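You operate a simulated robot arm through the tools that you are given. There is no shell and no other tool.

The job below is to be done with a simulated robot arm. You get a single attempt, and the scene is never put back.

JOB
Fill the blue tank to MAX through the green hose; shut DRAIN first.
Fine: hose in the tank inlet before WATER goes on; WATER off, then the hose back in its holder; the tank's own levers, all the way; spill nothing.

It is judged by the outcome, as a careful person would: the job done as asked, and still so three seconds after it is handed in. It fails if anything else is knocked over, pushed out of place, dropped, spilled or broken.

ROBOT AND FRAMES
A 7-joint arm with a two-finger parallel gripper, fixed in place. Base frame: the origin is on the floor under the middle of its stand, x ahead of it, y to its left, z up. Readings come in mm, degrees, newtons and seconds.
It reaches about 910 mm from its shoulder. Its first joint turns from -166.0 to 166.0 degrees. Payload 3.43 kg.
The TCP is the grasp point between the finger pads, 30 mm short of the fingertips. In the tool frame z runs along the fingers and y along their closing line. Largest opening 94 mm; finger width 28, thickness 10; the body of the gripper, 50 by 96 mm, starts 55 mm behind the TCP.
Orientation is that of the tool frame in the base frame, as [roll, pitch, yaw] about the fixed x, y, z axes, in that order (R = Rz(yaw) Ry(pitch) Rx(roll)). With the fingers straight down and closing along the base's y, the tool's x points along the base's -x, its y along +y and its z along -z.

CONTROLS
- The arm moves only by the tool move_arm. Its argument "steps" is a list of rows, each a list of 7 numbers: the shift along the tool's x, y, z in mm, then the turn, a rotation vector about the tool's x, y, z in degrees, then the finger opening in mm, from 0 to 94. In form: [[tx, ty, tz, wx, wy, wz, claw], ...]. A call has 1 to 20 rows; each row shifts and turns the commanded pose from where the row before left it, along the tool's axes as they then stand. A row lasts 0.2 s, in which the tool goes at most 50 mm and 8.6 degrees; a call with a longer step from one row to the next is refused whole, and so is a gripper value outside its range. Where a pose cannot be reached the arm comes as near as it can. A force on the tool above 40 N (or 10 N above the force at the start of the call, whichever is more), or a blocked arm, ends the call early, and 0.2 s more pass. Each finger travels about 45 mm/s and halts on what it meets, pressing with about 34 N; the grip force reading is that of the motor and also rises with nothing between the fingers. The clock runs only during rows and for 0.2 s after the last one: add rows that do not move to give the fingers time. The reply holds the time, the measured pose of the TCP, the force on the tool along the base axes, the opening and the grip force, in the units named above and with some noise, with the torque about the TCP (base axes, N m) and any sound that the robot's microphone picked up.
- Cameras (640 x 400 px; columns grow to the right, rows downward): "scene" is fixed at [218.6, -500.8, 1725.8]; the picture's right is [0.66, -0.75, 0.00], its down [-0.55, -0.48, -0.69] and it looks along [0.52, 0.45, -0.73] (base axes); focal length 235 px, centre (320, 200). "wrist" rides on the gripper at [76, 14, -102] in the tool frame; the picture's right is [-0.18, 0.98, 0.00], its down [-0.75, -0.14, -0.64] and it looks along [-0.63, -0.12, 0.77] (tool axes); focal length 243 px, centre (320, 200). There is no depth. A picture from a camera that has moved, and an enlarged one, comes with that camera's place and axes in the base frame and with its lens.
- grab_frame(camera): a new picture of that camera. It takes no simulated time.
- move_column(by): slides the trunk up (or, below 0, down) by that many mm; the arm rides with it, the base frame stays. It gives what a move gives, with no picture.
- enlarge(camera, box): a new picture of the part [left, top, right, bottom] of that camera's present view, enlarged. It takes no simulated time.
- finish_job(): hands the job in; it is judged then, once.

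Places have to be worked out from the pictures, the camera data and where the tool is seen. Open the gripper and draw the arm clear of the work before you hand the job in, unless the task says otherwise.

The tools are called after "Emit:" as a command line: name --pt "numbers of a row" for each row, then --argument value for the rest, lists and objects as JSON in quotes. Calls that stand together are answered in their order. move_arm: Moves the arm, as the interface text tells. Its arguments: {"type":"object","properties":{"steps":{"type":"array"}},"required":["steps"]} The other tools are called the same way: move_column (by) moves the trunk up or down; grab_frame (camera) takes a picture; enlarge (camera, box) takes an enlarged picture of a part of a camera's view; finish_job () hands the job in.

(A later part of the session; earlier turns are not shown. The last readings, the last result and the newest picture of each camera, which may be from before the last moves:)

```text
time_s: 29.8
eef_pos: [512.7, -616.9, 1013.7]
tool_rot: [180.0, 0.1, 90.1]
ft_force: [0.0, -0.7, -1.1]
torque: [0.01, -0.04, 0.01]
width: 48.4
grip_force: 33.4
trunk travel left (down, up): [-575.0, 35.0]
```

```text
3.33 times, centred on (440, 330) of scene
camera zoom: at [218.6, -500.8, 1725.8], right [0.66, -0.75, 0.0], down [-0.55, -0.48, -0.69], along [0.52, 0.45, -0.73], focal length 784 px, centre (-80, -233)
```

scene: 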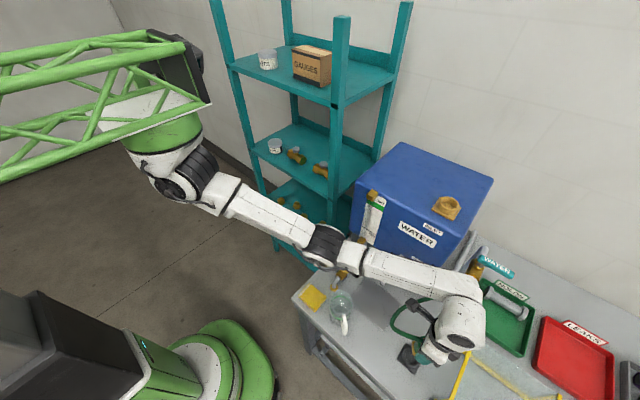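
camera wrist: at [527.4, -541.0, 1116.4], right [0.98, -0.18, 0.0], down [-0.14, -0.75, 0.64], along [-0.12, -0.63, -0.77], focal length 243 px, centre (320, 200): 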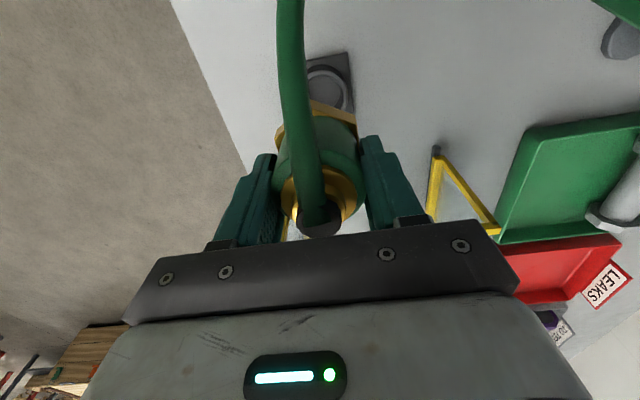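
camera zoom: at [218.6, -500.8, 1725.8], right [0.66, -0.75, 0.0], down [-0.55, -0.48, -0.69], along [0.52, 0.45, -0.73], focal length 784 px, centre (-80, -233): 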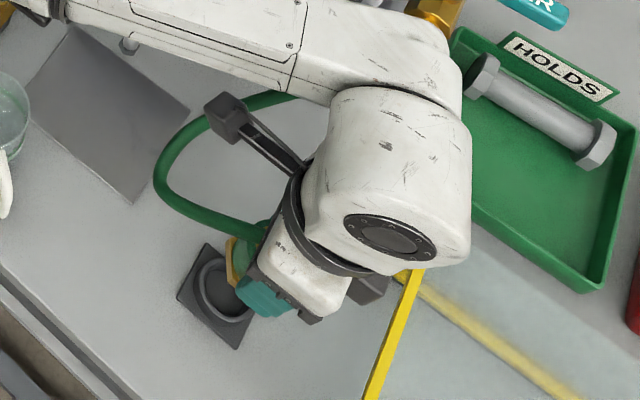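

Cup centre confirmed at about (514,-617). I raise the nozzle to z≈1390 so the spout clears everything, then check the hose.

Emit:
move_arm --pt "0 0 -30 0 0 0 20" --pt "0 0 -30 0 0 0 20" --pt "0 0 -30 0 0 0 20" --pt "0 0 -30 0 0 0 20" --pt "0 0 -30 0 0 0 20" --pt "0 0 -30 0 0 0 20" --pt "0 0 -30 0 0 0 20" --pt "0 0 -30 0 0 0 20" --pt "0 0 -30 0 0 0 20" --pt "0 0 -30 0 0 0 20" --pt "0 0 -30 0 0 0 20" --pt "0 0 -30 0 0 0 20" --pt "0 0 -20 0 0 0 20"

Emit:
grab_frame --camera "wrist"

Emit:
grab_frame --camera "scene"

```text
time_s: 32.6
eef_pos: [513.2, -617.2, 1394.3]
tool_rot: [180.0, 0.0, 90.1]
ft_force: [-0.1, -0.3, -1.1]
torque: [-0.03, 0.02, 0.0]
width: 48.4
grip_force: 34.3
trunk travel left (down, up): [-575.0, 35.0]
```

```text
taken
camera wrist: at [528.0, -540.8, 1496.8], right [0.98, -0.18, 0.0], down [-0.14, -0.75, 0.64], along [-0.12, -0.63, -0.77], focal length 243 px, centre (320, 200)
```

wrist: 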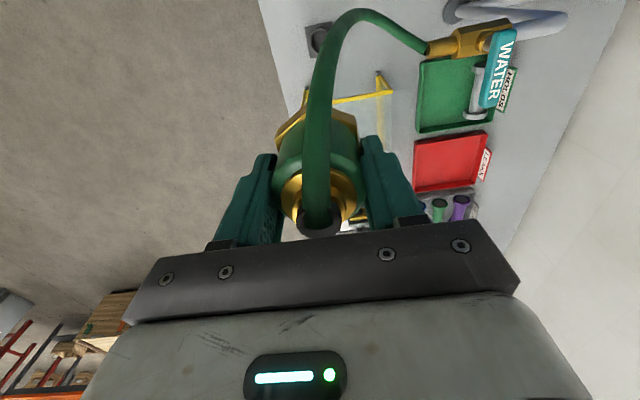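

```text
taken
```

scene: 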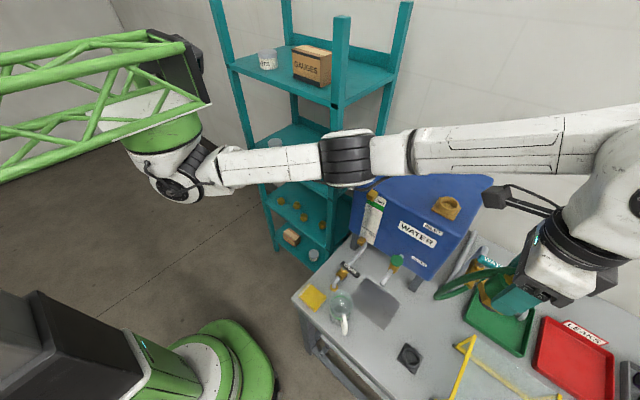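

Hose follows freely, no strain. I carry the nozzle over the inlet at this height.

Emit:
move_arm --pt "15.2 28.4 0 0 0 0 20" --pt "15.2 28.4 0 0 0 0 20" --pt "15.2 28.4 0 0 0 0 20" --pt "15.2 28.4 0 0 0 0 20" --pt "15.2 28.4 0 0 0 0 20" --pt "15.2 28.4 0 0 0 0 20" --pt "15.2 28.4 0 0 0 0 20" --pt "15.2 28.4 0 0 0 0 20" --pt "15.2 28.4 0 0 0 0 20" --pt "0 0 0 0 0 0 20"

Emit:
grab_frame --camera "wrist"

Emit:
grab_frame --camera "scene"

```text
time_s: 34.8
eef_pos: [770.8, -479.8, 1393.4]
tool_rot: [180.0, 0.0, 90.0]
ft_force: [-0.5, -0.6, -1.3]
torque: [-0.02, -0.02, 0.01]
width: 48.2
grip_force: 34.0
trunk travel left (down, up): [-575.0, 35.0]
```

```text
taken
camera wrist: at [785.7, -403.6, 1496.1], right [0.98, -0.18, 0.0], down [-0.14, -0.75, 0.64], along [-0.12, -0.63, -0.77], focal length 243 px, centre (320, 200)
```

wrist: 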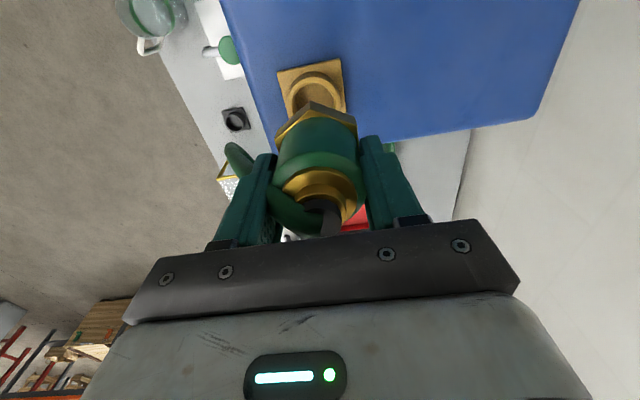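

```text
taken
```

scene: 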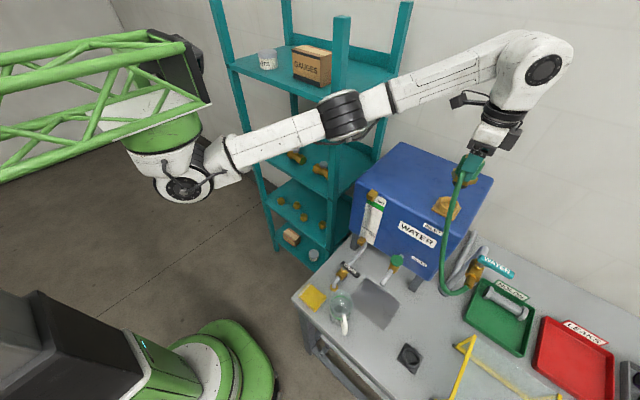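

Emit:
enlarge --camera "wrist" --box '[250, 40, 390, 170]'

Emit:
enlarge --camera "scene" --box '[410, 120, 530, 250]'

```text
3.08 times, centred on (320, 105) of wrist
camera zoom: at [785.7, -403.6, 1496.1], right [0.98, -0.18, 0.0], down [-0.14, -0.75, 0.64], along [-0.12, -0.63, -0.77], focal length 746 px, centre (320, 492)
```

zoom: 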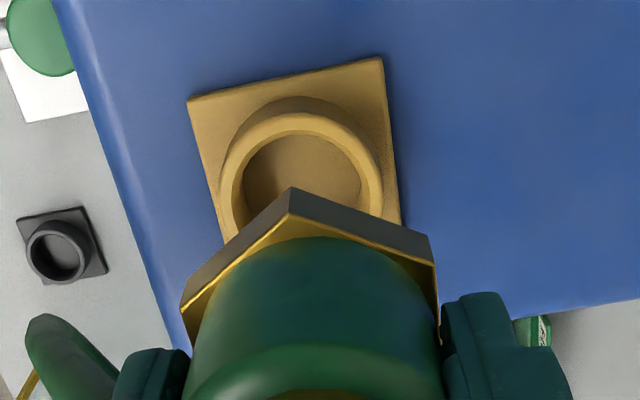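

```text
3.08 times, centred on (470, 185) of scene
camera zoom: at [218.6, -500.8, 1725.8], right [0.66, -0.75, 0.0], down [-0.55, -0.48, -0.69], along [0.52, 0.45, -0.73], focal length 724 px, centre (-142, 246)
```

zoom: 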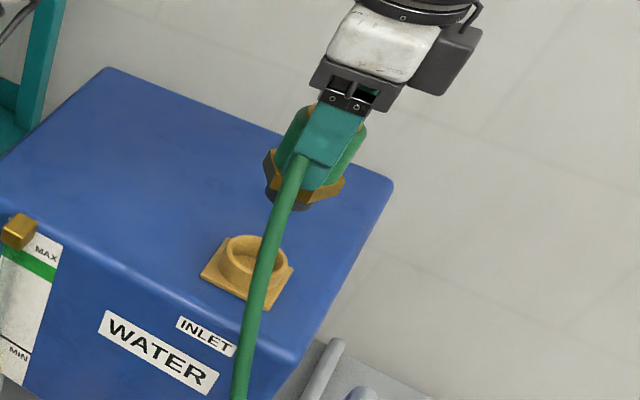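

The inlet shows partly beyond the nozzle. I zoom further to measure its centre against the earlier estimate.

Emit:
enlarge --camera "wrist" --box '[285, 50, 355, 110]'

Emit:
enlarge --camera "scene" --box '[430, 180, 500, 230]'

```text
6.67 times, centred on (320, 80) of wrist
camera zoom: at [785.7, -403.6, 1496.1], right [0.98, -0.18, 0.0], down [-0.14, -0.75, 0.64], along [-0.12, -0.63, -0.77], focal length 1618 px, centre (320, 1000)
```

zoom: 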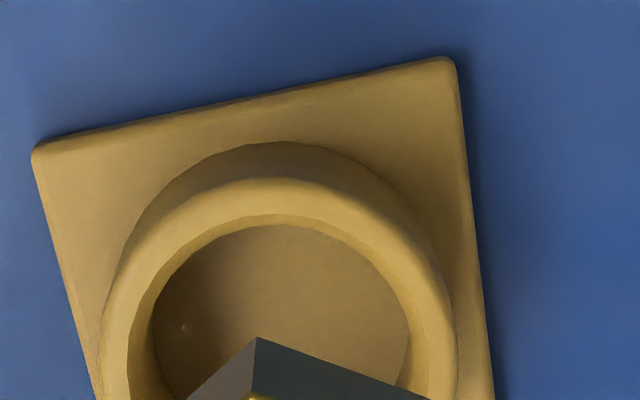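

```text
8.00 times, centred on (465, 205) of scene
camera zoom: at [218.6, -500.8, 1725.8], right [0.66, -0.75, 0.0], down [-0.55, -0.48, -0.69], along [0.52, 0.45, -0.73], focal length 1882 px, centre (-840, 160)
```

zoom: 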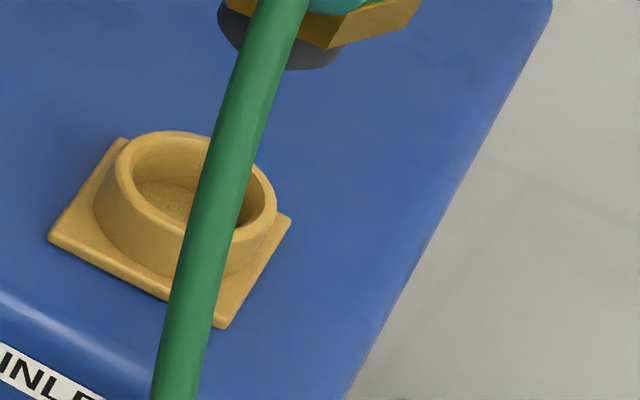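

Combining the views, the inlet centre is nearer (766,-479.5) with its rim at z≈1262; the spout end is ≈68 mm below the TCP. I shift 5 mm in -x and lower to just above the rim, then check alignment again.

Emit:
move_arm --pt "0 -5 10 0 0 0 20" --pt "0 0 15 0 0 0 20" --pt "0 0 14 0 0 0 20" --pt "0 0 10 0 0 0 20" --pt "0 0 0 0 0 0 20"

Emit:
enlarge --camera "wrist" --box '[260, 60, 380, 180]'

Emit:
enlarge --camera "scene" --box '[420, 160, 500, 230]'

```text
time_s: 36.0
eef_pos: [764.7, -479.2, 1344.8]
tool_rot: [-179.9, 0.1, 90.1]
ft_force: [0.0, 0.0, -1.1]
torque: [0.0, -0.01, 0.02]
width: 48.1
grip_force: 33.8
trunk travel left (down, up): [-575.0, 35.0]
```

```text
3.33 times, centred on (320, 120) of wrist
camera zoom: at [779.3, -402.8, 1448.0], right [0.98, -0.18, 0.0], down [-0.14, -0.75, 0.64], along [-0.12, -0.63, -0.77], focal length 809 px, centre (320, 467)
```

zoom: 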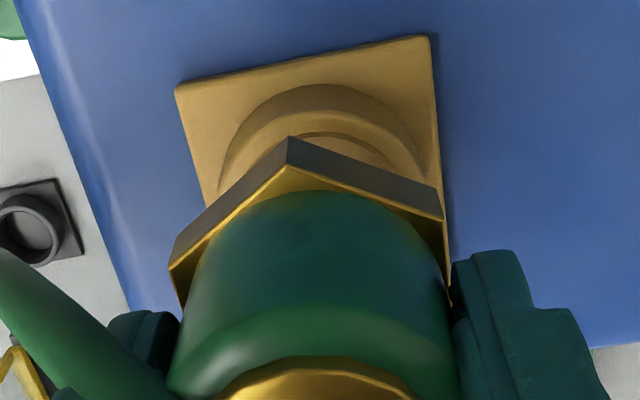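

```text
5.71 times, centred on (460, 195) of scene
camera zoom: at [218.6, -500.8, 1725.8], right [0.66, -0.75, 0.0], down [-0.55, -0.48, -0.69], along [0.52, 0.45, -0.73], focal length 1344 px, centre (-480, 229)
```

zoom: 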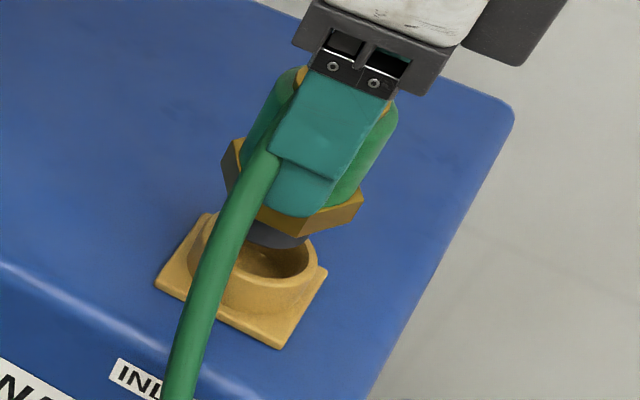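

Alignment in x is within a millimetre; the inlet lies perhaps 1.5–2 mm to -y. I adjust and lower the spout into the collar in small steps, watching the force.

Emit:
move_arm --pt "-1.7 0 0 0 0 0 20" --pt "0 0 6 0 0 0 20" --pt "0 0 5 0 0 0 20" --pt "0 0 4 0 0 0 20" --pt "0 0 4 0 0 0 20" --pt "0 0 4 0 0 0 20" --pt "0 0 0 0 0 0 20"

Emit:
enlarge --camera "scene" --box '[420, 160, 500, 230]'

Emit:
enlarge --camera "wrist" --box '[260, 60, 380, 180]'

```text
time_s: 37.6
eef_pos: [764.2, -480.1, 1321.7]
tool_rot: [180.0, 0.0, 90.2]
ft_force: [0.5, 0.4, -1.1]
torque: [0.0, 0.02, 0.05]
width: 48.0
grip_force: 34.0
trunk travel left (down, up): [-575.0, 35.0]
```

```text
5.71 times, centred on (460, 195) of scene
camera zoom: at [218.6, -500.8, 1725.8], right [0.66, -0.75, 0.0], down [-0.55, -0.48, -0.69], along [0.52, 0.45, -0.73], focal length 1344 px, centre (-480, 229)
```

zoom: 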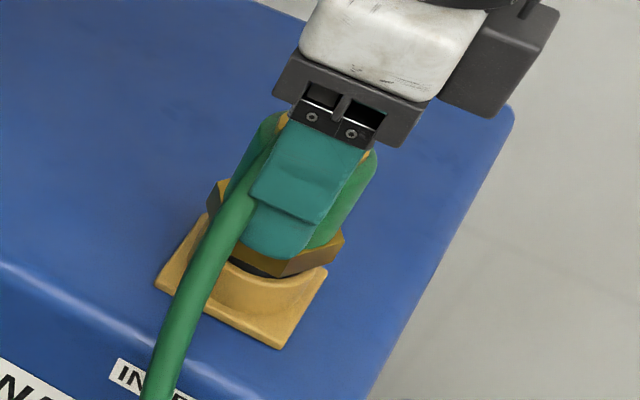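

```text
3.33 times, centred on (320, 120) of wrist
camera zoom: at [778.5, -405.2, 1424.2], right [0.98, -0.18, 0.0], down [-0.14, -0.75, 0.64], along [-0.12, -0.63, -0.77], focal length 809 px, centre (320, 467)
```

zoom: 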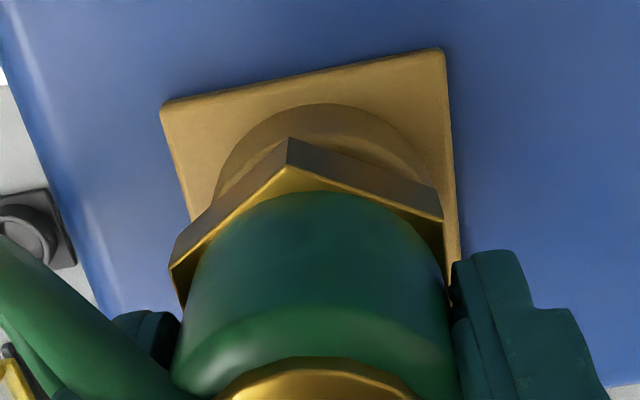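

The spout has entered the collar without contact force. I continue down in 2–3 mm steps until it seats.

Emit:
move_arm --pt "0 0 3 0 0 0 20" --pt "0 0 3 0 0 0 20" --pt "0 0 2 0 0 0 20" --pt "0 0 2 0 0 0 20" --pt "0 0 0 0 0 0 20"

Emit:
enlarge --camera "scene" --box '[420, 160, 500, 230]'

```text
time_s: 38.8
eef_pos: [765.5, -481.7, 1313.2]
tool_rot: [179.9, 0.2, 90.1]
ft_force: [7.1, -3.5, 17.5]
torque: [0.14, -0.01, -0.03]
width: 48.1
grip_force: 34.0
trunk travel left (down, up): [-575.0, 35.0]
```

```text
5.71 times, centred on (460, 195) of scene
camera zoom: at [218.6, -500.8, 1725.8], right [0.66, -0.75, 0.0], down [-0.55, -0.48, -0.69], along [0.52, 0.45, -0.73], focal length 1344 px, centre (-480, 229)
```

zoom: 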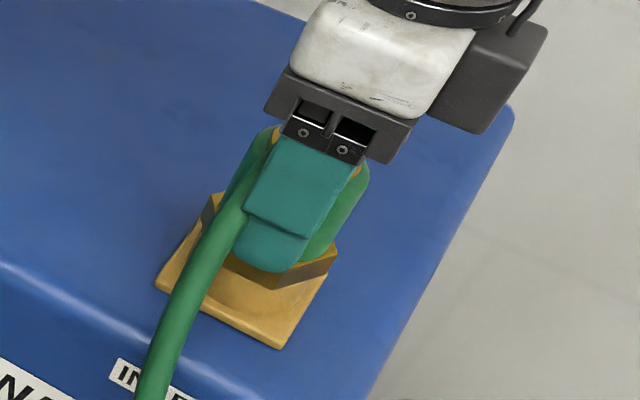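

Contact at z≈1313 with 17 N up and a little side force, about where the collar should seat on the rim. I nudge slightly toward where the side force points and check both views.

Emit:
move_arm --pt "-0.6 1 0 0 0 0 20" --pt "0 0 0 0 0 0 20"

Emit:
enlarge --camera "wrist" --box '[260, 60, 380, 180]'

Emit:
enlarge --camera "scene" --box '[435, 180, 485, 225]'

```text
time_s: 39.4
eef_pos: [764.3, -482.2, 1313.3]
tool_rot: [179.9, 0.1, 90.1]
ft_force: [2.9, -0.4, 23.3]
torque: [0.28, 0.17, -0.07]
width: 48.2
grip_force: 33.9
trunk travel left (down, up): [-575.0, 35.0]
```

```text
3.33 times, centred on (320, 120) of wrist
camera zoom: at [778.5, -405.4, 1415.8], right [0.98, -0.18, 0.0], down [-0.14, -0.75, 0.64], along [-0.12, -0.63, -0.77], focal length 809 px, centre (320, 467)
```

zoom: 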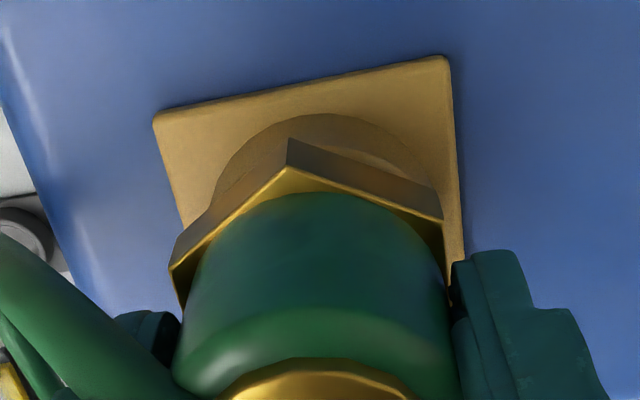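

```text
8.89 times, centred on (460, 202) of scene
camera zoom: at [218.6, -500.8, 1725.8], right [0.66, -0.75, 0.0], down [-0.55, -0.48, -0.69], along [0.52, 0.45, -0.73], focal length 2091 px, centre (-924, 178)
```

zoom: 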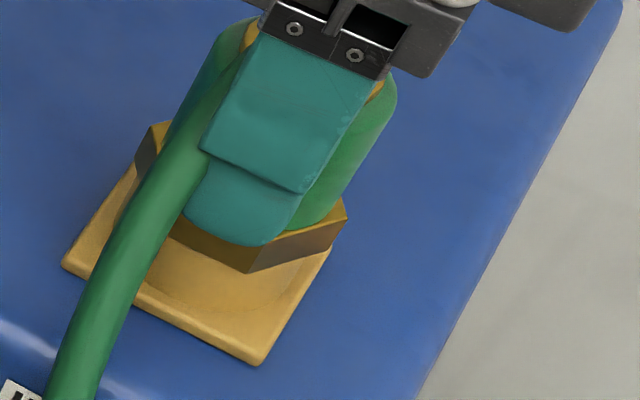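

The hex collar sits flush on the inlet rim. I ease off 1 mm, open the fingers a little and check that the nozzle stays and the hose isn't caught.

Emit:
move_arm --pt "0 0 -1 0 0 0 20" --pt "0 0 0 0 0 0 52" --pt "0 0 0 0 0 0 60" --pt "0 0 0 0 0 0 64" --pt "0 0 0 0 0 0 64"

Emit:
grab_frame --camera "wrist"

Emit:
enlarge --camera "scene" --box '[410, 150, 510, 310]'

```text
time_s: 40.6
eef_pos: [764.6, -483.0, 1311.5]
tool_rot: [180.0, -0.1, 90.1]
ft_force: [0.0, -0.3, -0.1]
torque: [0.04, 0.02, -0.03]
width: 64.4
grip_force: 0.1
trunk travel left (down, up): [-575.0, 35.0]
```

```text
taken
camera wrist: at [779.3, -405.7, 1415.1], right [0.98, -0.18, 0.0], down [-0.14, -0.75, 0.64], along [-0.12, -0.63, -0.77], focal length 243 px, centre (320, 200)
```

wrist: 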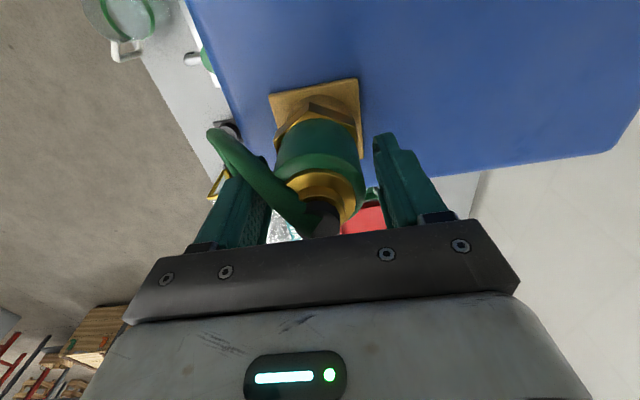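

```text
2.50 times, centred on (460, 230) of scene
camera zoom: at [218.6, -500.8, 1725.8], right [0.66, -0.75, 0.0], down [-0.55, -0.48, -0.69], along [0.52, 0.45, -0.73], focal length 588 px, centre (-30, 125)
```

zoom: 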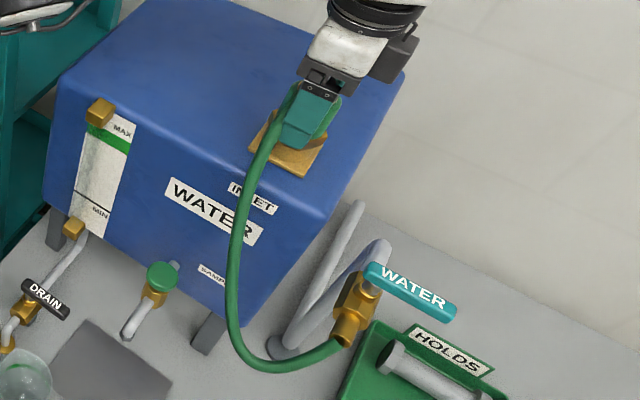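

Nozzle stands seated, forces are zero, and the hose runs beside the -x finger. I lift straight up slowly with the fingers at this opening and check that nothing is dragged.

Emit:
move_arm --pt "0 0 -6 0 0 0 64" --pt "0 0 -8 0 0 0 64" --pt "0 0 -8 0 0 0 64" --pt "0 0 -8 0 0 0 64"

Emit:
grab_frame --camera "wrist"

Emit:
enlarge --camera "scene" --box '[420, 140, 500, 230]'

```text
time_s: 41.6
eef_pos: [764.8, -482.4, 1341.9]
tool_rot: [180.0, 0.0, 90.1]
ft_force: [0.6, -0.3, 0.1]
torque: [-0.01, -0.02, -0.01]
width: 64.2
grip_force: 0.0
trunk travel left (down, up): [-575.0, 35.0]
```

```text
taken
camera wrist: at [779.5, -405.1, 1445.3], right [0.98, -0.18, 0.0], down [-0.14, -0.75, 0.64], along [-0.12, -0.63, -0.77], focal length 243 px, centre (320, 200)
```

wrist: 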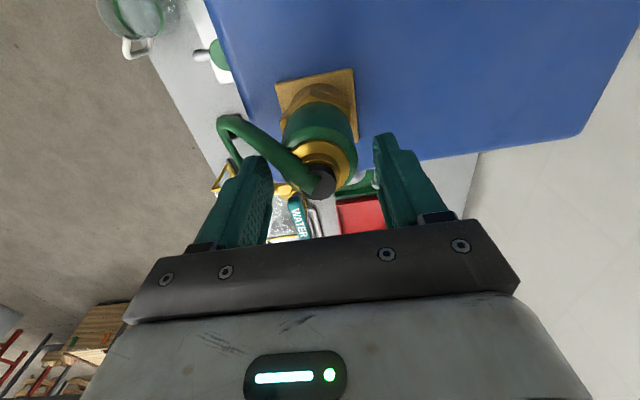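

```text
4.44 times, centred on (460, 185) of scene
camera zoom: at [218.6, -500.8, 1725.8], right [0.66, -0.75, 0.0], down [-0.55, -0.48, -0.69], along [0.52, 0.45, -0.73], focal length 1046 px, centre (-302, 267)
```

zoom: 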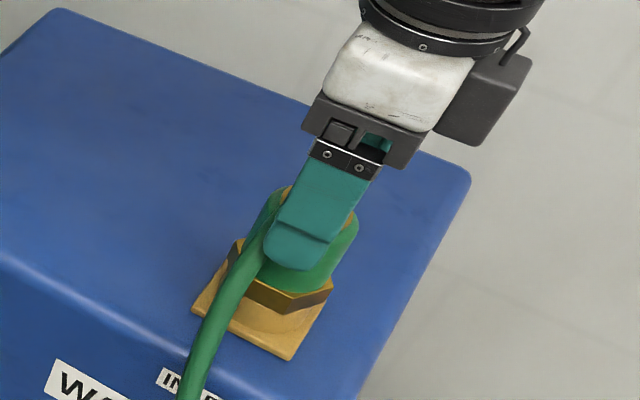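

The nozzle stays seated as the fingers come off. I rise well clear and move to a staging point in front of the tank for reorienting toward the WATER lever.

Emit:
move_arm --pt "0 0 -20 0 0 0 64" --pt "0 0 -25 0 0 0 64" --pt "0 0 -30 0 0 0 64" --pt "0 0 -30 0 0 0 64" --pt "0 -36 0 0 0 0 40" --pt "0 -36 0 0 0 0 10" --pt "0 -36 0 0 0 0 0" --pt "0 -36 0 0 0 0 0"

Emit:
grab_frame --camera "scene"

Emit:
grab_frame --camera "wrist"

```text
time_s: 43.4
eef_pos: [619.8, -482.4, 1445.5]
tool_rot: [-179.9, 0.0, 90.1]
ft_force: [0.4, 0.5, -0.5]
torque: [-0.02, 0.01, 0.02]
width: 0.0
grip_force: 18.7
trunk travel left (down, up): [-575.0, 35.0]
```

```text
taken
```

scene: 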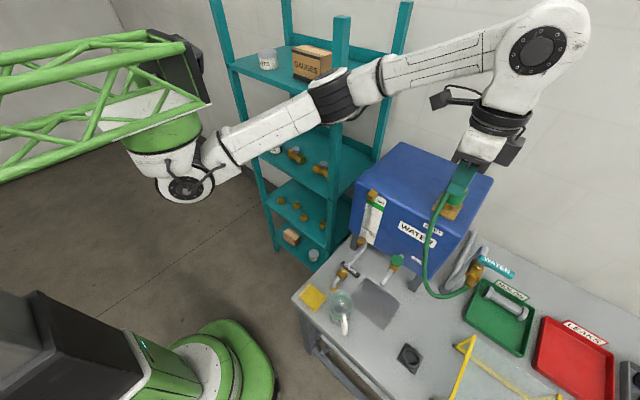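

```text
taken
camera wrist: at [633.8, -406.0, 1549.3], right [0.98, -0.18, 0.0], down [-0.14, -0.75, 0.64], along [-0.12, -0.63, -0.77], focal length 243 px, centre (320, 200)
```

wrist: 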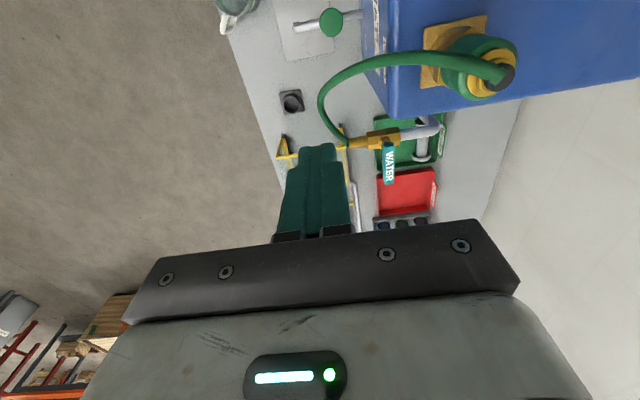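

Nozzle stands in the inlet with the hose looping freely. I turn the tool back to yaw 180° and tilt it 30° outward toward the valve so it can reach the lever comfortably.

Emit:
move_arm --pt "0 0 0 0 0 -8.2 0" --pt "0 0 0 0 0 -8.2 0" --pt "0 0 0 0 0 -8.2 0" --pt "0 0 0 0 0 -8.2 0" --pt "0 0 0 0 0 -8.2 0" --pt "0 0 0 0 0 -8.2 0" --pt "0 0 0 0 0 -8.2 0" --pt "0 0 0 0 0 -8.2 0" --pt "0 0 0 0 0 -8.2 0" --pt "0 0 0 0 0 -8.2 0" --pt "0 0 0 0 0 -8.0 0" --pt "0 0 0 5.3 -5.3 0 0" --pt "0 0 0 5.3 -5.3 0 0" --pt "0 0 0 5.3 -5.3 0 0" --pt "0 0 0 5.3 -5.3 0 0"

Emit:
grab_frame --camera "scene"

Emit:
grab_frame --camera "wrist"

```text
time_s: 46.6
eef_pos: [619.9, -481.7, 1446.7]
tool_rot: [-157.7, 20.8, -175.6]
ft_force: [-1.3, 0.6, 0.0]
torque: [0.01, 0.02, -0.03]
width: 0.0
grip_force: 33.0
trunk travel left (down, up): [-575.0, 35.0]
```

```text
taken
```

scene: 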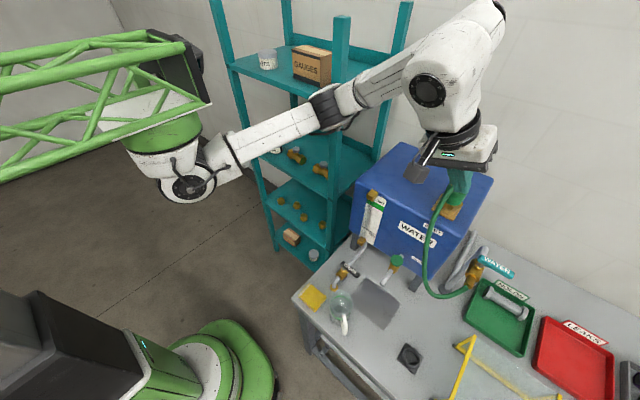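

```text
taken
camera wrist: at [514.4, -437.7, 1504.2], right [0.24, 0.93, -0.28], down [0.46, 0.15, 0.87], along [0.85, -0.34, -0.4], focal length 243 px, centre (320, 200)
```

wrist: 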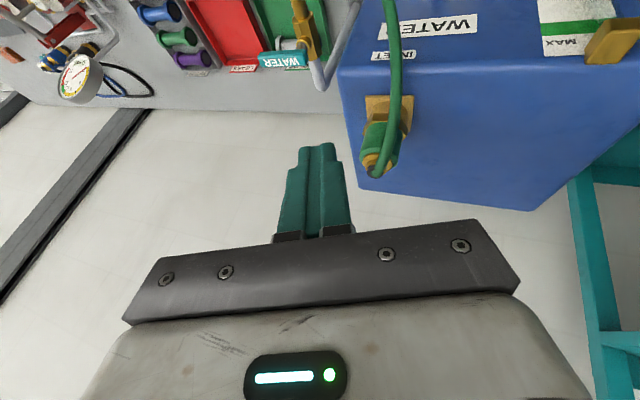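

The tilt is as planned. I move over to just above the +x side of the WATER lever.

Emit:
move_arm --pt "-7.05 -14.05 34.5 0 0 0 0" --pt "-7.05 -14.05 34.5 0 0 0 0" --pt "-7.05 -14.05 34.5 0 0 0 0" --pt "-7.05 -14.05 34.5 0 0 0 0" --pt "-7.05 -14.05 34.5 0 0 0 0" --pt "-7.05 -14.05 34.5 0 0 0 0" --pt "-7.05 -14.05 34.5 0 0 0 0" --pt "0 0 0 0 0 0 0"

Emit:
grab_frame --camera "scene"

Emit:
grab_frame --camera "wrist"

```text
time_s: 48.4
eef_pos: [745.5, -657.9, 1289.4]
tool_rot: [-157.8, 20.6, -175.9]
ft_force: [-0.4, 0.3, -0.5]
torque: [-0.01, -0.05, 0.01]
width: 0.2
grip_force: 33.3
trunk travel left (down, up): [-575.0, 35.0]
```

```text
taken
```

scene: 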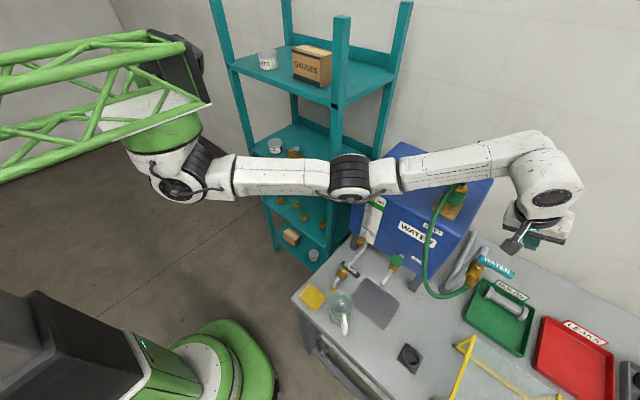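

```text
taken
camera wrist: at [639.0, -613.6, 1347.7], right [0.24, 0.93, -0.28], down [0.47, 0.15, 0.87], along [0.85, -0.34, -0.4], focal length 243 px, centre (320, 200)
```

wrist: 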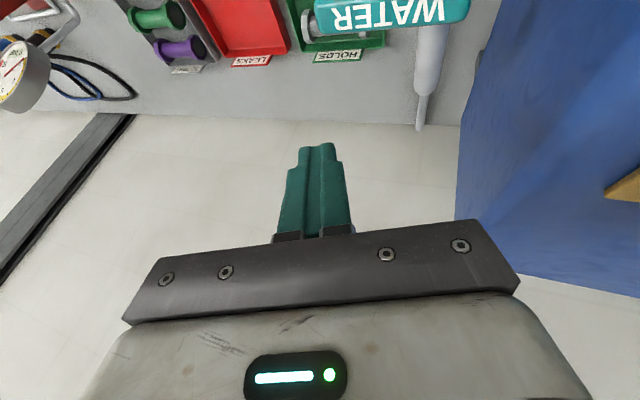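

The arm is in a good, nearly straight posture and clear of the nozzle. I zoom in on the lever relative to the fingers.

Emit:
enlarge --camera "scene" --box '[450, 200, 590, 300]'

Emit:
enlarge --camera "wrist" --box '[240, 0, 480, 180]'

```text
4.00 times, centred on (520, 250) of scene
camera zoom: at [218.6, -500.8, 1725.8], right [0.66, -0.75, 0.0], down [-0.55, -0.48, -0.69], along [0.52, 0.45, -0.73], focal length 941 px, centre (-480, 0)
```

zoom: 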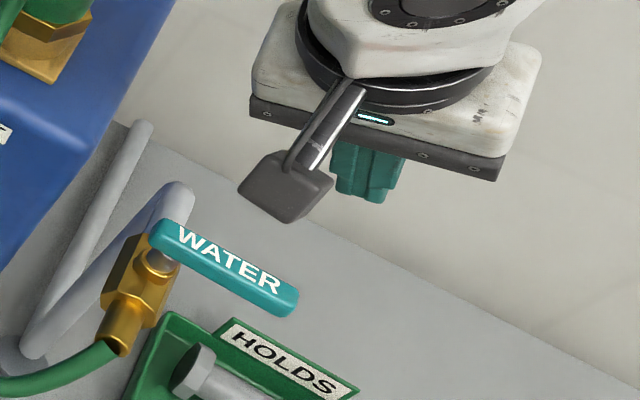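

```text
2.22 times, centred on (360, 90) of wrist
camera zoom: at [639.0, -613.6, 1347.7], right [0.24, 0.93, -0.28], down [0.47, 0.15, 0.87], along [0.85, -0.34, -0.4], focal length 539 px, centre (231, 444)
```

zoom: 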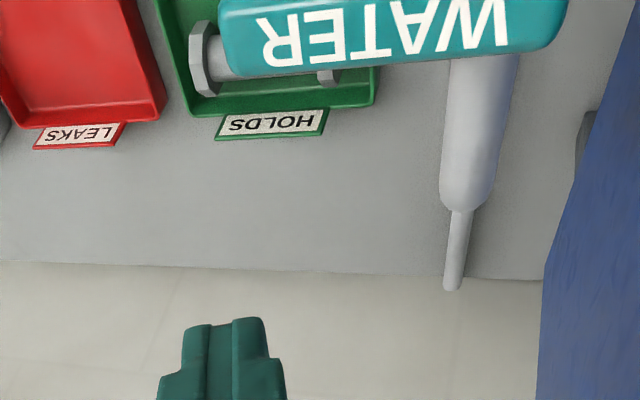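

The lever's +x edge is at x≈721, y from -600 to -681; the fingers are at x≈745. I descend beside it to TCP z≈1200.

Emit:
move_arm --pt "9.7 11.2 25.8 0 0 0 0" --pt "9.7 11.2 25.8 0 0 0 0" --pt "9.7 11.2 25.8 0 0 0 0" --pt "0 0 0 0 0 0 0"

Emit:
grab_frame --camera "wrist"

Emit:
enlarge --camera "scene" --box '[400, 150, 580, 310]'

```text
time_s: 49.4
eef_pos: [748.8, -654.8, 1199.5]
tool_rot: [-157.7, 20.6, -175.8]
ft_force: [0.2, -0.2, 0.3]
torque: [0.01, -0.01, -0.05]
width: 0.0
grip_force: 33.1
trunk travel left (down, up): [-575.0, 35.0]
```

```text
taken
camera wrist: at [642.1, -609.9, 1257.1], right [0.24, 0.93, -0.28], down [0.47, 0.15, 0.87], along [0.85, -0.34, -0.4], focal length 243 px, centre (320, 200)
```

wrist: 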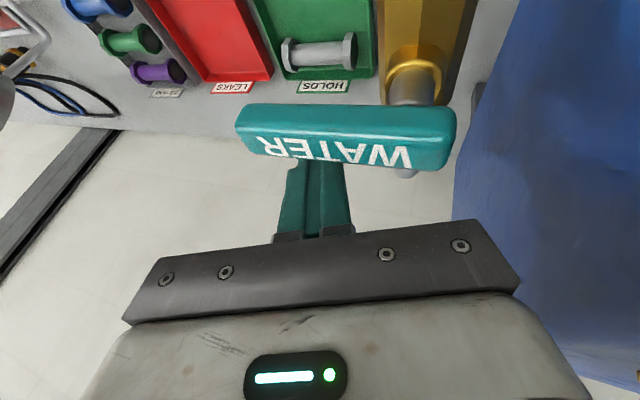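

```text
2.50 times, centred on (490, 230) of scene
camera zoom: at [218.6, -500.8, 1725.8], right [0.66, -0.75, 0.0], down [-0.55, -0.48, -0.69], along [0.52, 0.45, -0.73], focal length 588 px, centre (-105, 125)
```

zoom: 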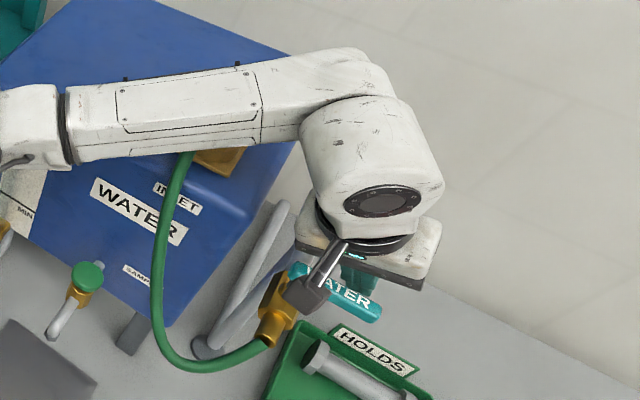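

The fingertips are behind the lever on its +x side with no contact. I push gently toward -x to start turning WATER on, watching the force.

Emit:
move_arm --pt "7.5 -0.5 -2.8 0 0 0 0" --pt "5.6 -0.4 -2.1 0 0 0 0" --pt "3.73 -0.27 -1.42 0 0 0 0" --pt "3.73 -0.27 -1.42 0 0 0 0" --pt "3.73 -0.27 -1.42 0 0 0 0" --pt "3.73 -0.27 -1.42 0 0 0 0"

Emit:
grab_frame --camera "wrist"

```text
time_s: 50.8
eef_pos: [718.4, -653.1, 1200.5]
tool_rot: [-157.8, 20.8, -175.8]
ft_force: [0.2, -0.1, -0.3]
torque: [-0.01, 0.04, -0.02]
width: 0.2
grip_force: 33.0
trunk travel left (down, up): [-575.0, 35.0]
```

```text
taken
camera wrist: at [611.6, -609.3, 1258.1], right [0.24, 0.93, -0.28], down [0.47, 0.15, 0.87], along [0.85, -0.34, -0.4], focal length 243 px, centre (320, 200)
```

wrist: 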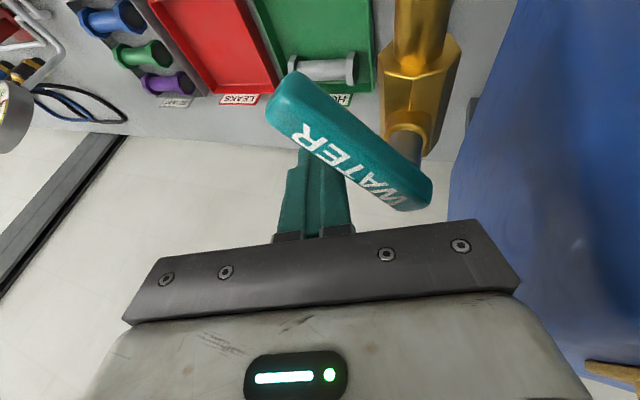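

The lever turns freely this way. I continue along the arc to fully open and push until it stops.

Emit:
move_arm --pt "13.5 -6.5 -2.8 0 0 0 0" --pt "12.9 0.9 -5.7 0 0 0 0" --pt "12.6 5.6 -7.4 0 0 0 0" --pt "9.5 10.5 -8.1 0 0 0 0" --pt "7.6 10.6 -7.4 0 0 0 0" --pt "-0.34 4.67 -1.77 0 0 0 0" --pt "-0.34 4.67 -1.77 0 0 0 0" --pt "-0.34 4.67 -1.77 0 0 0 0"

Emit:
grab_frame --camera "wrist"

Emit:
grab_frame --camera "scene"

```text
time_s: 52.0
eef_pos: [658.4, -639.9, 1206.5]
tool_rot: [-156.4, 21.3, -175.8]
ft_force: [1.3, -31.1, -0.7]
torque: [0.02, 0.02, 0.41]
width: 0.0
grip_force: 33.0
trunk travel left (down, up): [-575.0, 35.0]
stopped in row 5: the force on the tool passed its limit at 51 N (the readings are from after the stop); the commanded pose is now the measured one
```

```text
taken
camera wrist: at [551.6, -592.2, 1261.2], right [0.25, 0.92, -0.3], down [0.46, 0.16, 0.87], along [0.85, -0.35, -0.38], focal length 243 px, centre (320, 200)
```

wrist: 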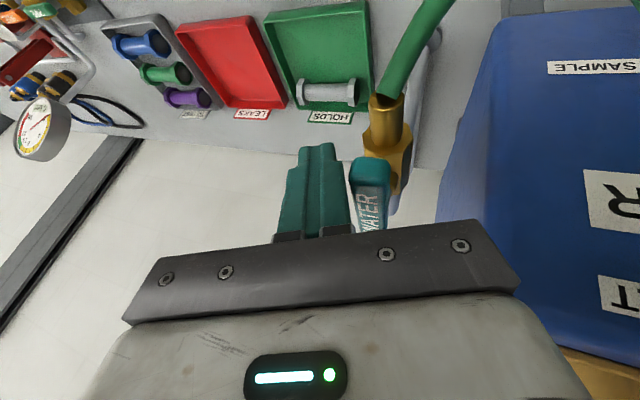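

```text
taken
```

scene: 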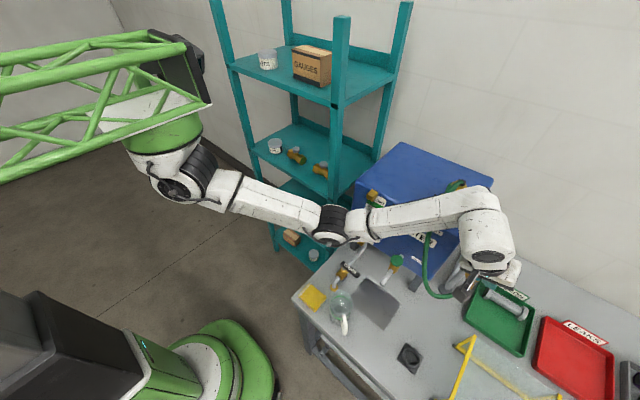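

WATER is now fully open (stop felt at 51 N, lever along the pipe). I back off, rise clear, and move above the closing side while looking at the gauge.

Emit:
move_arm --pt "0.5 -7.5 2.8 0 0 0 0" --pt "-13 -13 -32 0 0 0 0" --pt "-13 -13 -32 0 0 0 0"

Emit:
enlarge --camera "scene" --box '[340, 170, 480, 290]'

Emit:
grab_frame --camera "wrist"

```text
time_s: 52.8
eef_pos: [659.6, -641.2, 1279.8]
tool_rot: [-156.8, 21.2, -175.5]
ft_force: [0.6, 0.6, -0.7]
torque: [0.0, -0.02, 0.0]
width: 0.1
grip_force: 33.2
trunk travel left (down, up): [-575.0, 35.0]
```

```text
3.33 times, centred on (410, 230) of scene
camera zoom: at [218.6, -500.8, 1725.8], right [0.66, -0.75, 0.0], down [-0.55, -0.48, -0.69], along [0.52, 0.45, -0.73], focal length 784 px, centre (20, 100)
```

zoom: 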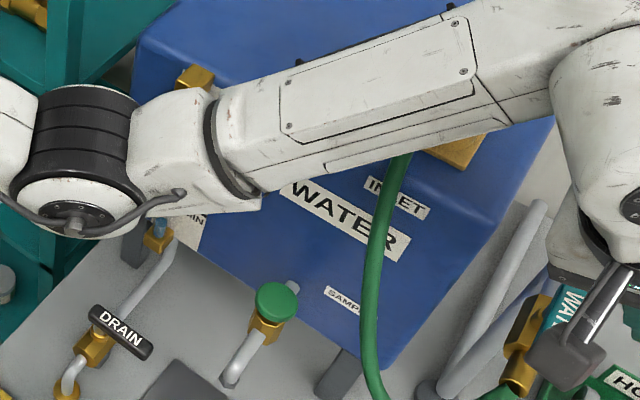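

```text
taken
camera wrist: at [553.2, -595.4, 1335.8], right [0.24, 0.93, -0.29], down [0.46, 0.16, 0.87], along [0.86, -0.34, -0.39], focal length 243 px, centre (320, 200)
```

wrist: 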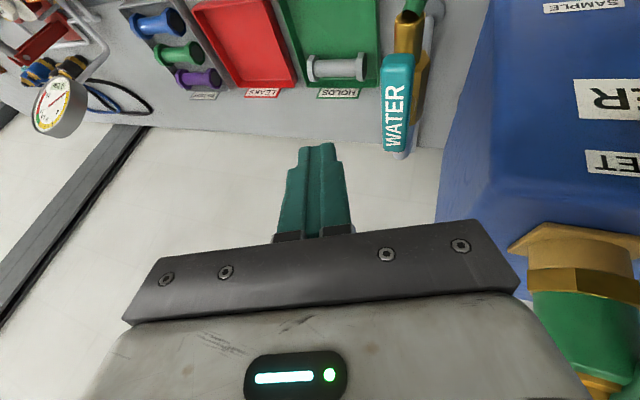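

The forearm hides the gauge from the scene camera. I move up over the closing side so the gauge becomes visible.

Emit:
move_arm --pt "-12.6 7.4 -44 0 0 0 0" --pt "-12.6 7.4 -44 0 0 0 0" --pt "-12.6 7.4 -44 0 0 0 0"

Emit:
enlarge --camera "scene" --box '[335, 170, 475, 280]'

```text
time_s: 53.6
eef_pos: [648.0, -568.6, 1397.4]
tool_rot: [-157.0, 21.2, -175.6]
ft_force: [0.7, 0.0, 0.0]
torque: [-0.01, -0.02, -0.01]
width: 0.0
grip_force: 33.1
trunk travel left (down, up): [-575.0, 35.0]
```

```text
3.64 times, centred on (405, 225) of scene
camera zoom: at [218.6, -500.8, 1725.8], right [0.66, -0.75, 0.0], down [-0.55, -0.48, -0.69], along [0.52, 0.45, -0.73], focal length 856 px, centre (11, 109)
```

zoom: 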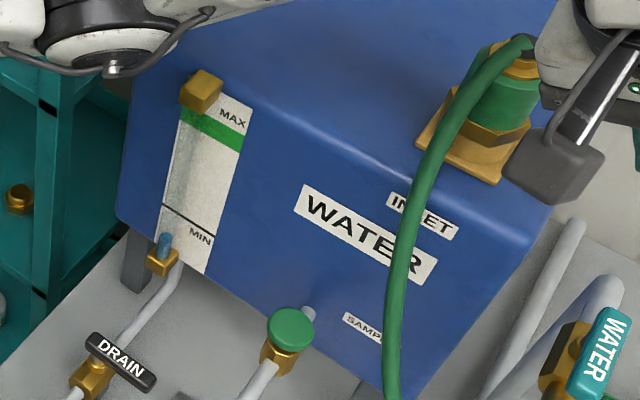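

A blue column has appeared at the bottom of the gauge tube (below MIN), so water is rising in the tank. I wait 1 s and look again to measure the rate.

Emit:
move_arm --pt "0 0 0 0 0 0 0" --pt "0 0 0 0 0 0 0" --pt "0 0 0 0 0 0 0" --pt "0 0 0 0 0 0 0"

Emit:
enlarge --camera "scene" --box '[350, 185, 400, 245]'

Emit:
grab_frame --camera "scene"

```text
time_s: 54.6
eef_pos: [650.4, -569.3, 1397.8]
tool_rot: [-156.8, 21.2, -175.6]
ft_force: [0.0, -0.1, -0.2]
torque: [-0.02, -0.02, -0.02]
width: 0.2
grip_force: 32.9
trunk travel left (down, up): [-575.0, 35.0]
```

```text
6.67 times, centred on (375, 215) of scene
camera zoom: at [218.6, -500.8, 1725.8], right [0.66, -0.75, 0.0], down [-0.55, -0.48, -0.69], along [0.52, 0.45, -0.73], focal length 1569 px, centre (-47, 100)
```

zoom: 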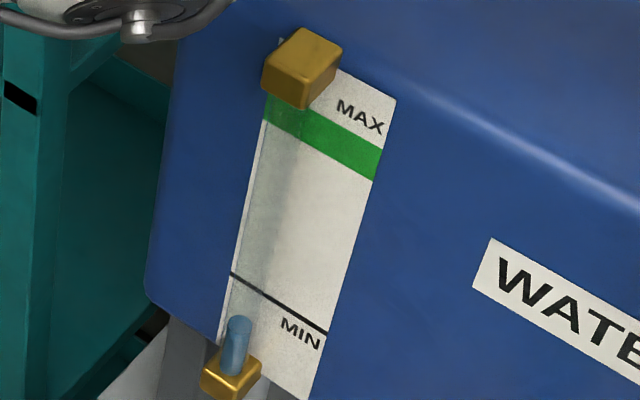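

```text
taken
```

scene: 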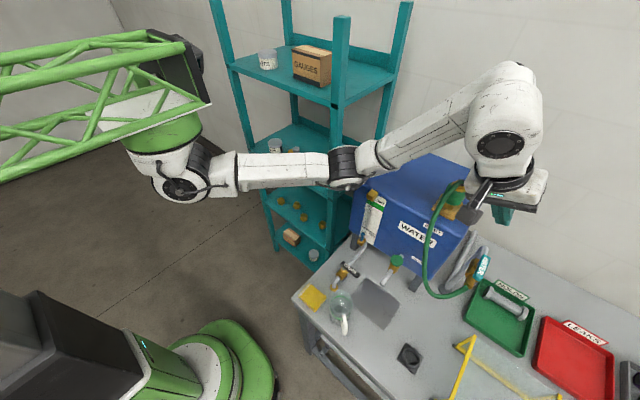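

The level is near MIN and rising about 11 px/s in this zoom; the MAX band corresponds to about v≈133–165 on the tube, so roughly 15 s remain. I wait 2 s more to measure the rate precisely.

Emit:
move_arm --pt "0 0 0 0 0 0 0" --pt "0 0 0 0 0 0 0" --pt "0 0 0 0 0 0 0" --pt "0 0 0 0 0 0 0" --pt "0 0 0 0 0 0 0" --pt "0 0 0 0 0 0 0" --pt "0 0 0 0 0 0 0" --pt "0 0 0 0 0 0 0" --pt "0 0 0 0 0 0 0"

Emit:
enlarge --camera "scene" --box '[350, 185, 400, 245]'

Emit:
enlarge --camera "scene" --box '[420, 160, 520, 310]'

```text
time_s: 56.6
eef_pos: [649.8, -568.0, 1398.1]
tool_rot: [-156.8, 21.2, -175.5]
ft_force: [0.9, -0.8, 0.5]
torque: [-0.04, -0.02, -0.01]
width: 0.0
grip_force: 32.9
trunk travel left (down, up): [-575.0, 35.0]
```

```text
6.67 times, centred on (375, 215) of scene
camera zoom: at [218.6, -500.8, 1725.8], right [0.66, -0.75, 0.0], down [-0.55, -0.48, -0.69], along [0.52, 0.45, -0.73], focal length 1569 px, centre (-47, 100)
```

zoom: 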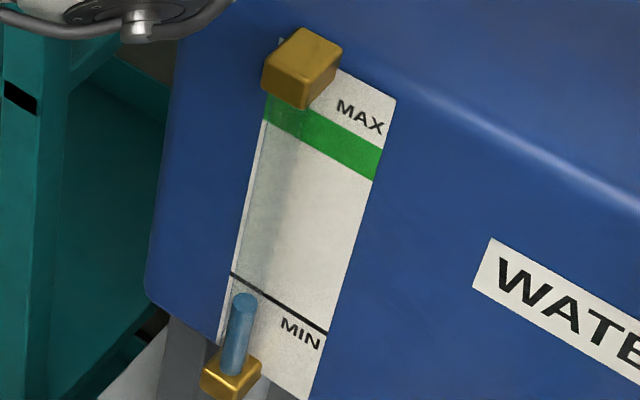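

```text
2.67 times, centred on (470, 235) of scene
camera zoom: at [218.6, -500.8, 1725.8], right [0.66, -0.75, 0.0], down [-0.55, -0.48, -0.69], along [0.52, 0.45, -0.73], focal length 627 px, centre (-80, 107)
```

zoom: 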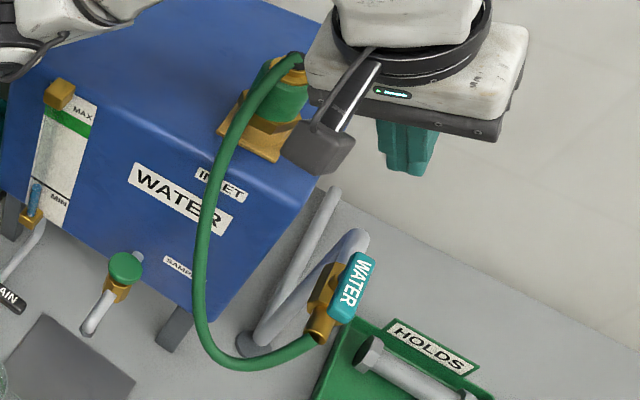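

The rate is about 11 px/s, reaching the MAX band around t≈69–70 s. In the meantime I lower the fingers beside the closing (+y) side of the open lever to check clearance.

Emit:
move_arm --pt "13.6 14.2 33.2 0 0 0 0" --pt "13.6 14.2 33.2 0 0 0 0" --pt "13.6 14.2 33.2 0 0 0 0" --pt "13.6 14.2 33.2 0 0 0 0" --pt "13.6 14.2 33.2 0 0 0 0"

Emit:
grab_frame --camera "wrist"

Emit:
grab_frame --camera "scene"

```text
time_s: 57.8
eef_pos: [650.4, -568.8, 1204.7]
tool_rot: [-156.8, 21.2, -175.5]
ft_force: [0.4, -0.6, -0.3]
torque: [-0.04, -0.02, 0.04]
width: 0.1
grip_force: 33.4
trunk travel left (down, up): [-575.0, 35.0]
```

```text
taken
camera wrist: at [542.8, -523.7, 1259.6], right [0.24, 0.92, -0.3], down [0.46, 0.16, 0.87], along [0.86, -0.34, -0.38], focal length 243 px, centre (320, 200)
```

wrist: 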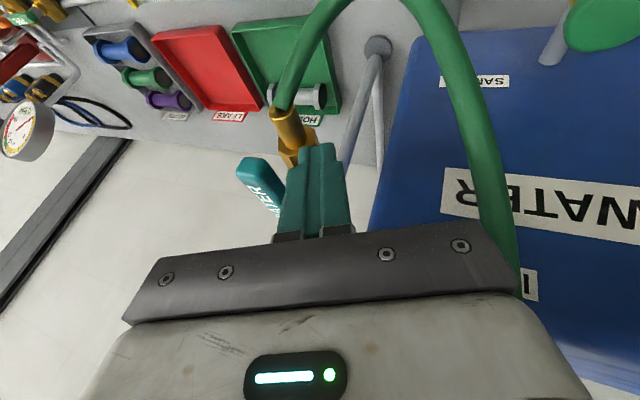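

```text
taken
```

scene: 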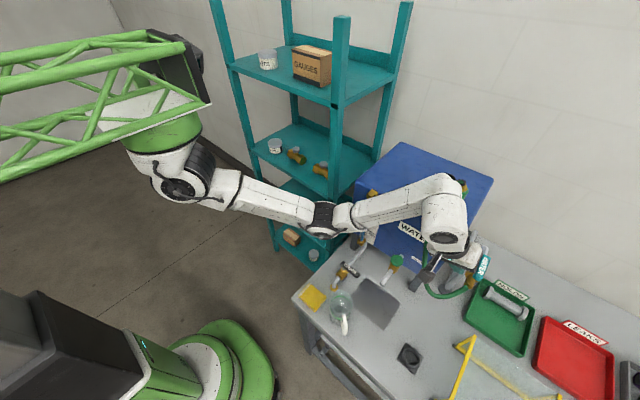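

Clearance is good: the finger stands on the +y side of the lever, clear of hose and valve. I check whether the gauge is visible from this ready position.

Emit:
enlarge --camera "scene" --box '[350, 185, 400, 245]'

```text
6.67 times, centred on (375, 215) of scene
camera zoom: at [218.6, -500.8, 1725.8], right [0.66, -0.75, 0.0], down [-0.55, -0.48, -0.69], along [0.52, 0.45, -0.73], focal length 1569 px, centre (-47, 100)
```

zoom: 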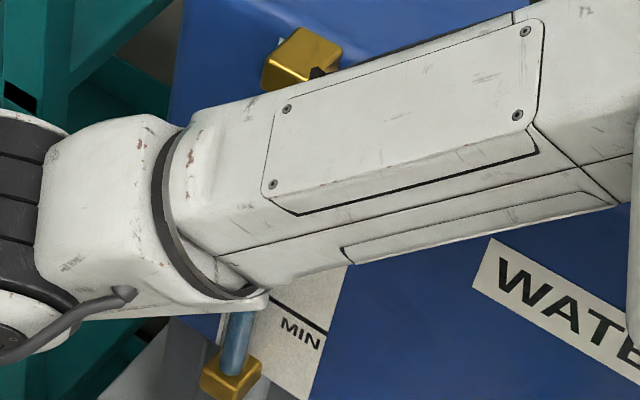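

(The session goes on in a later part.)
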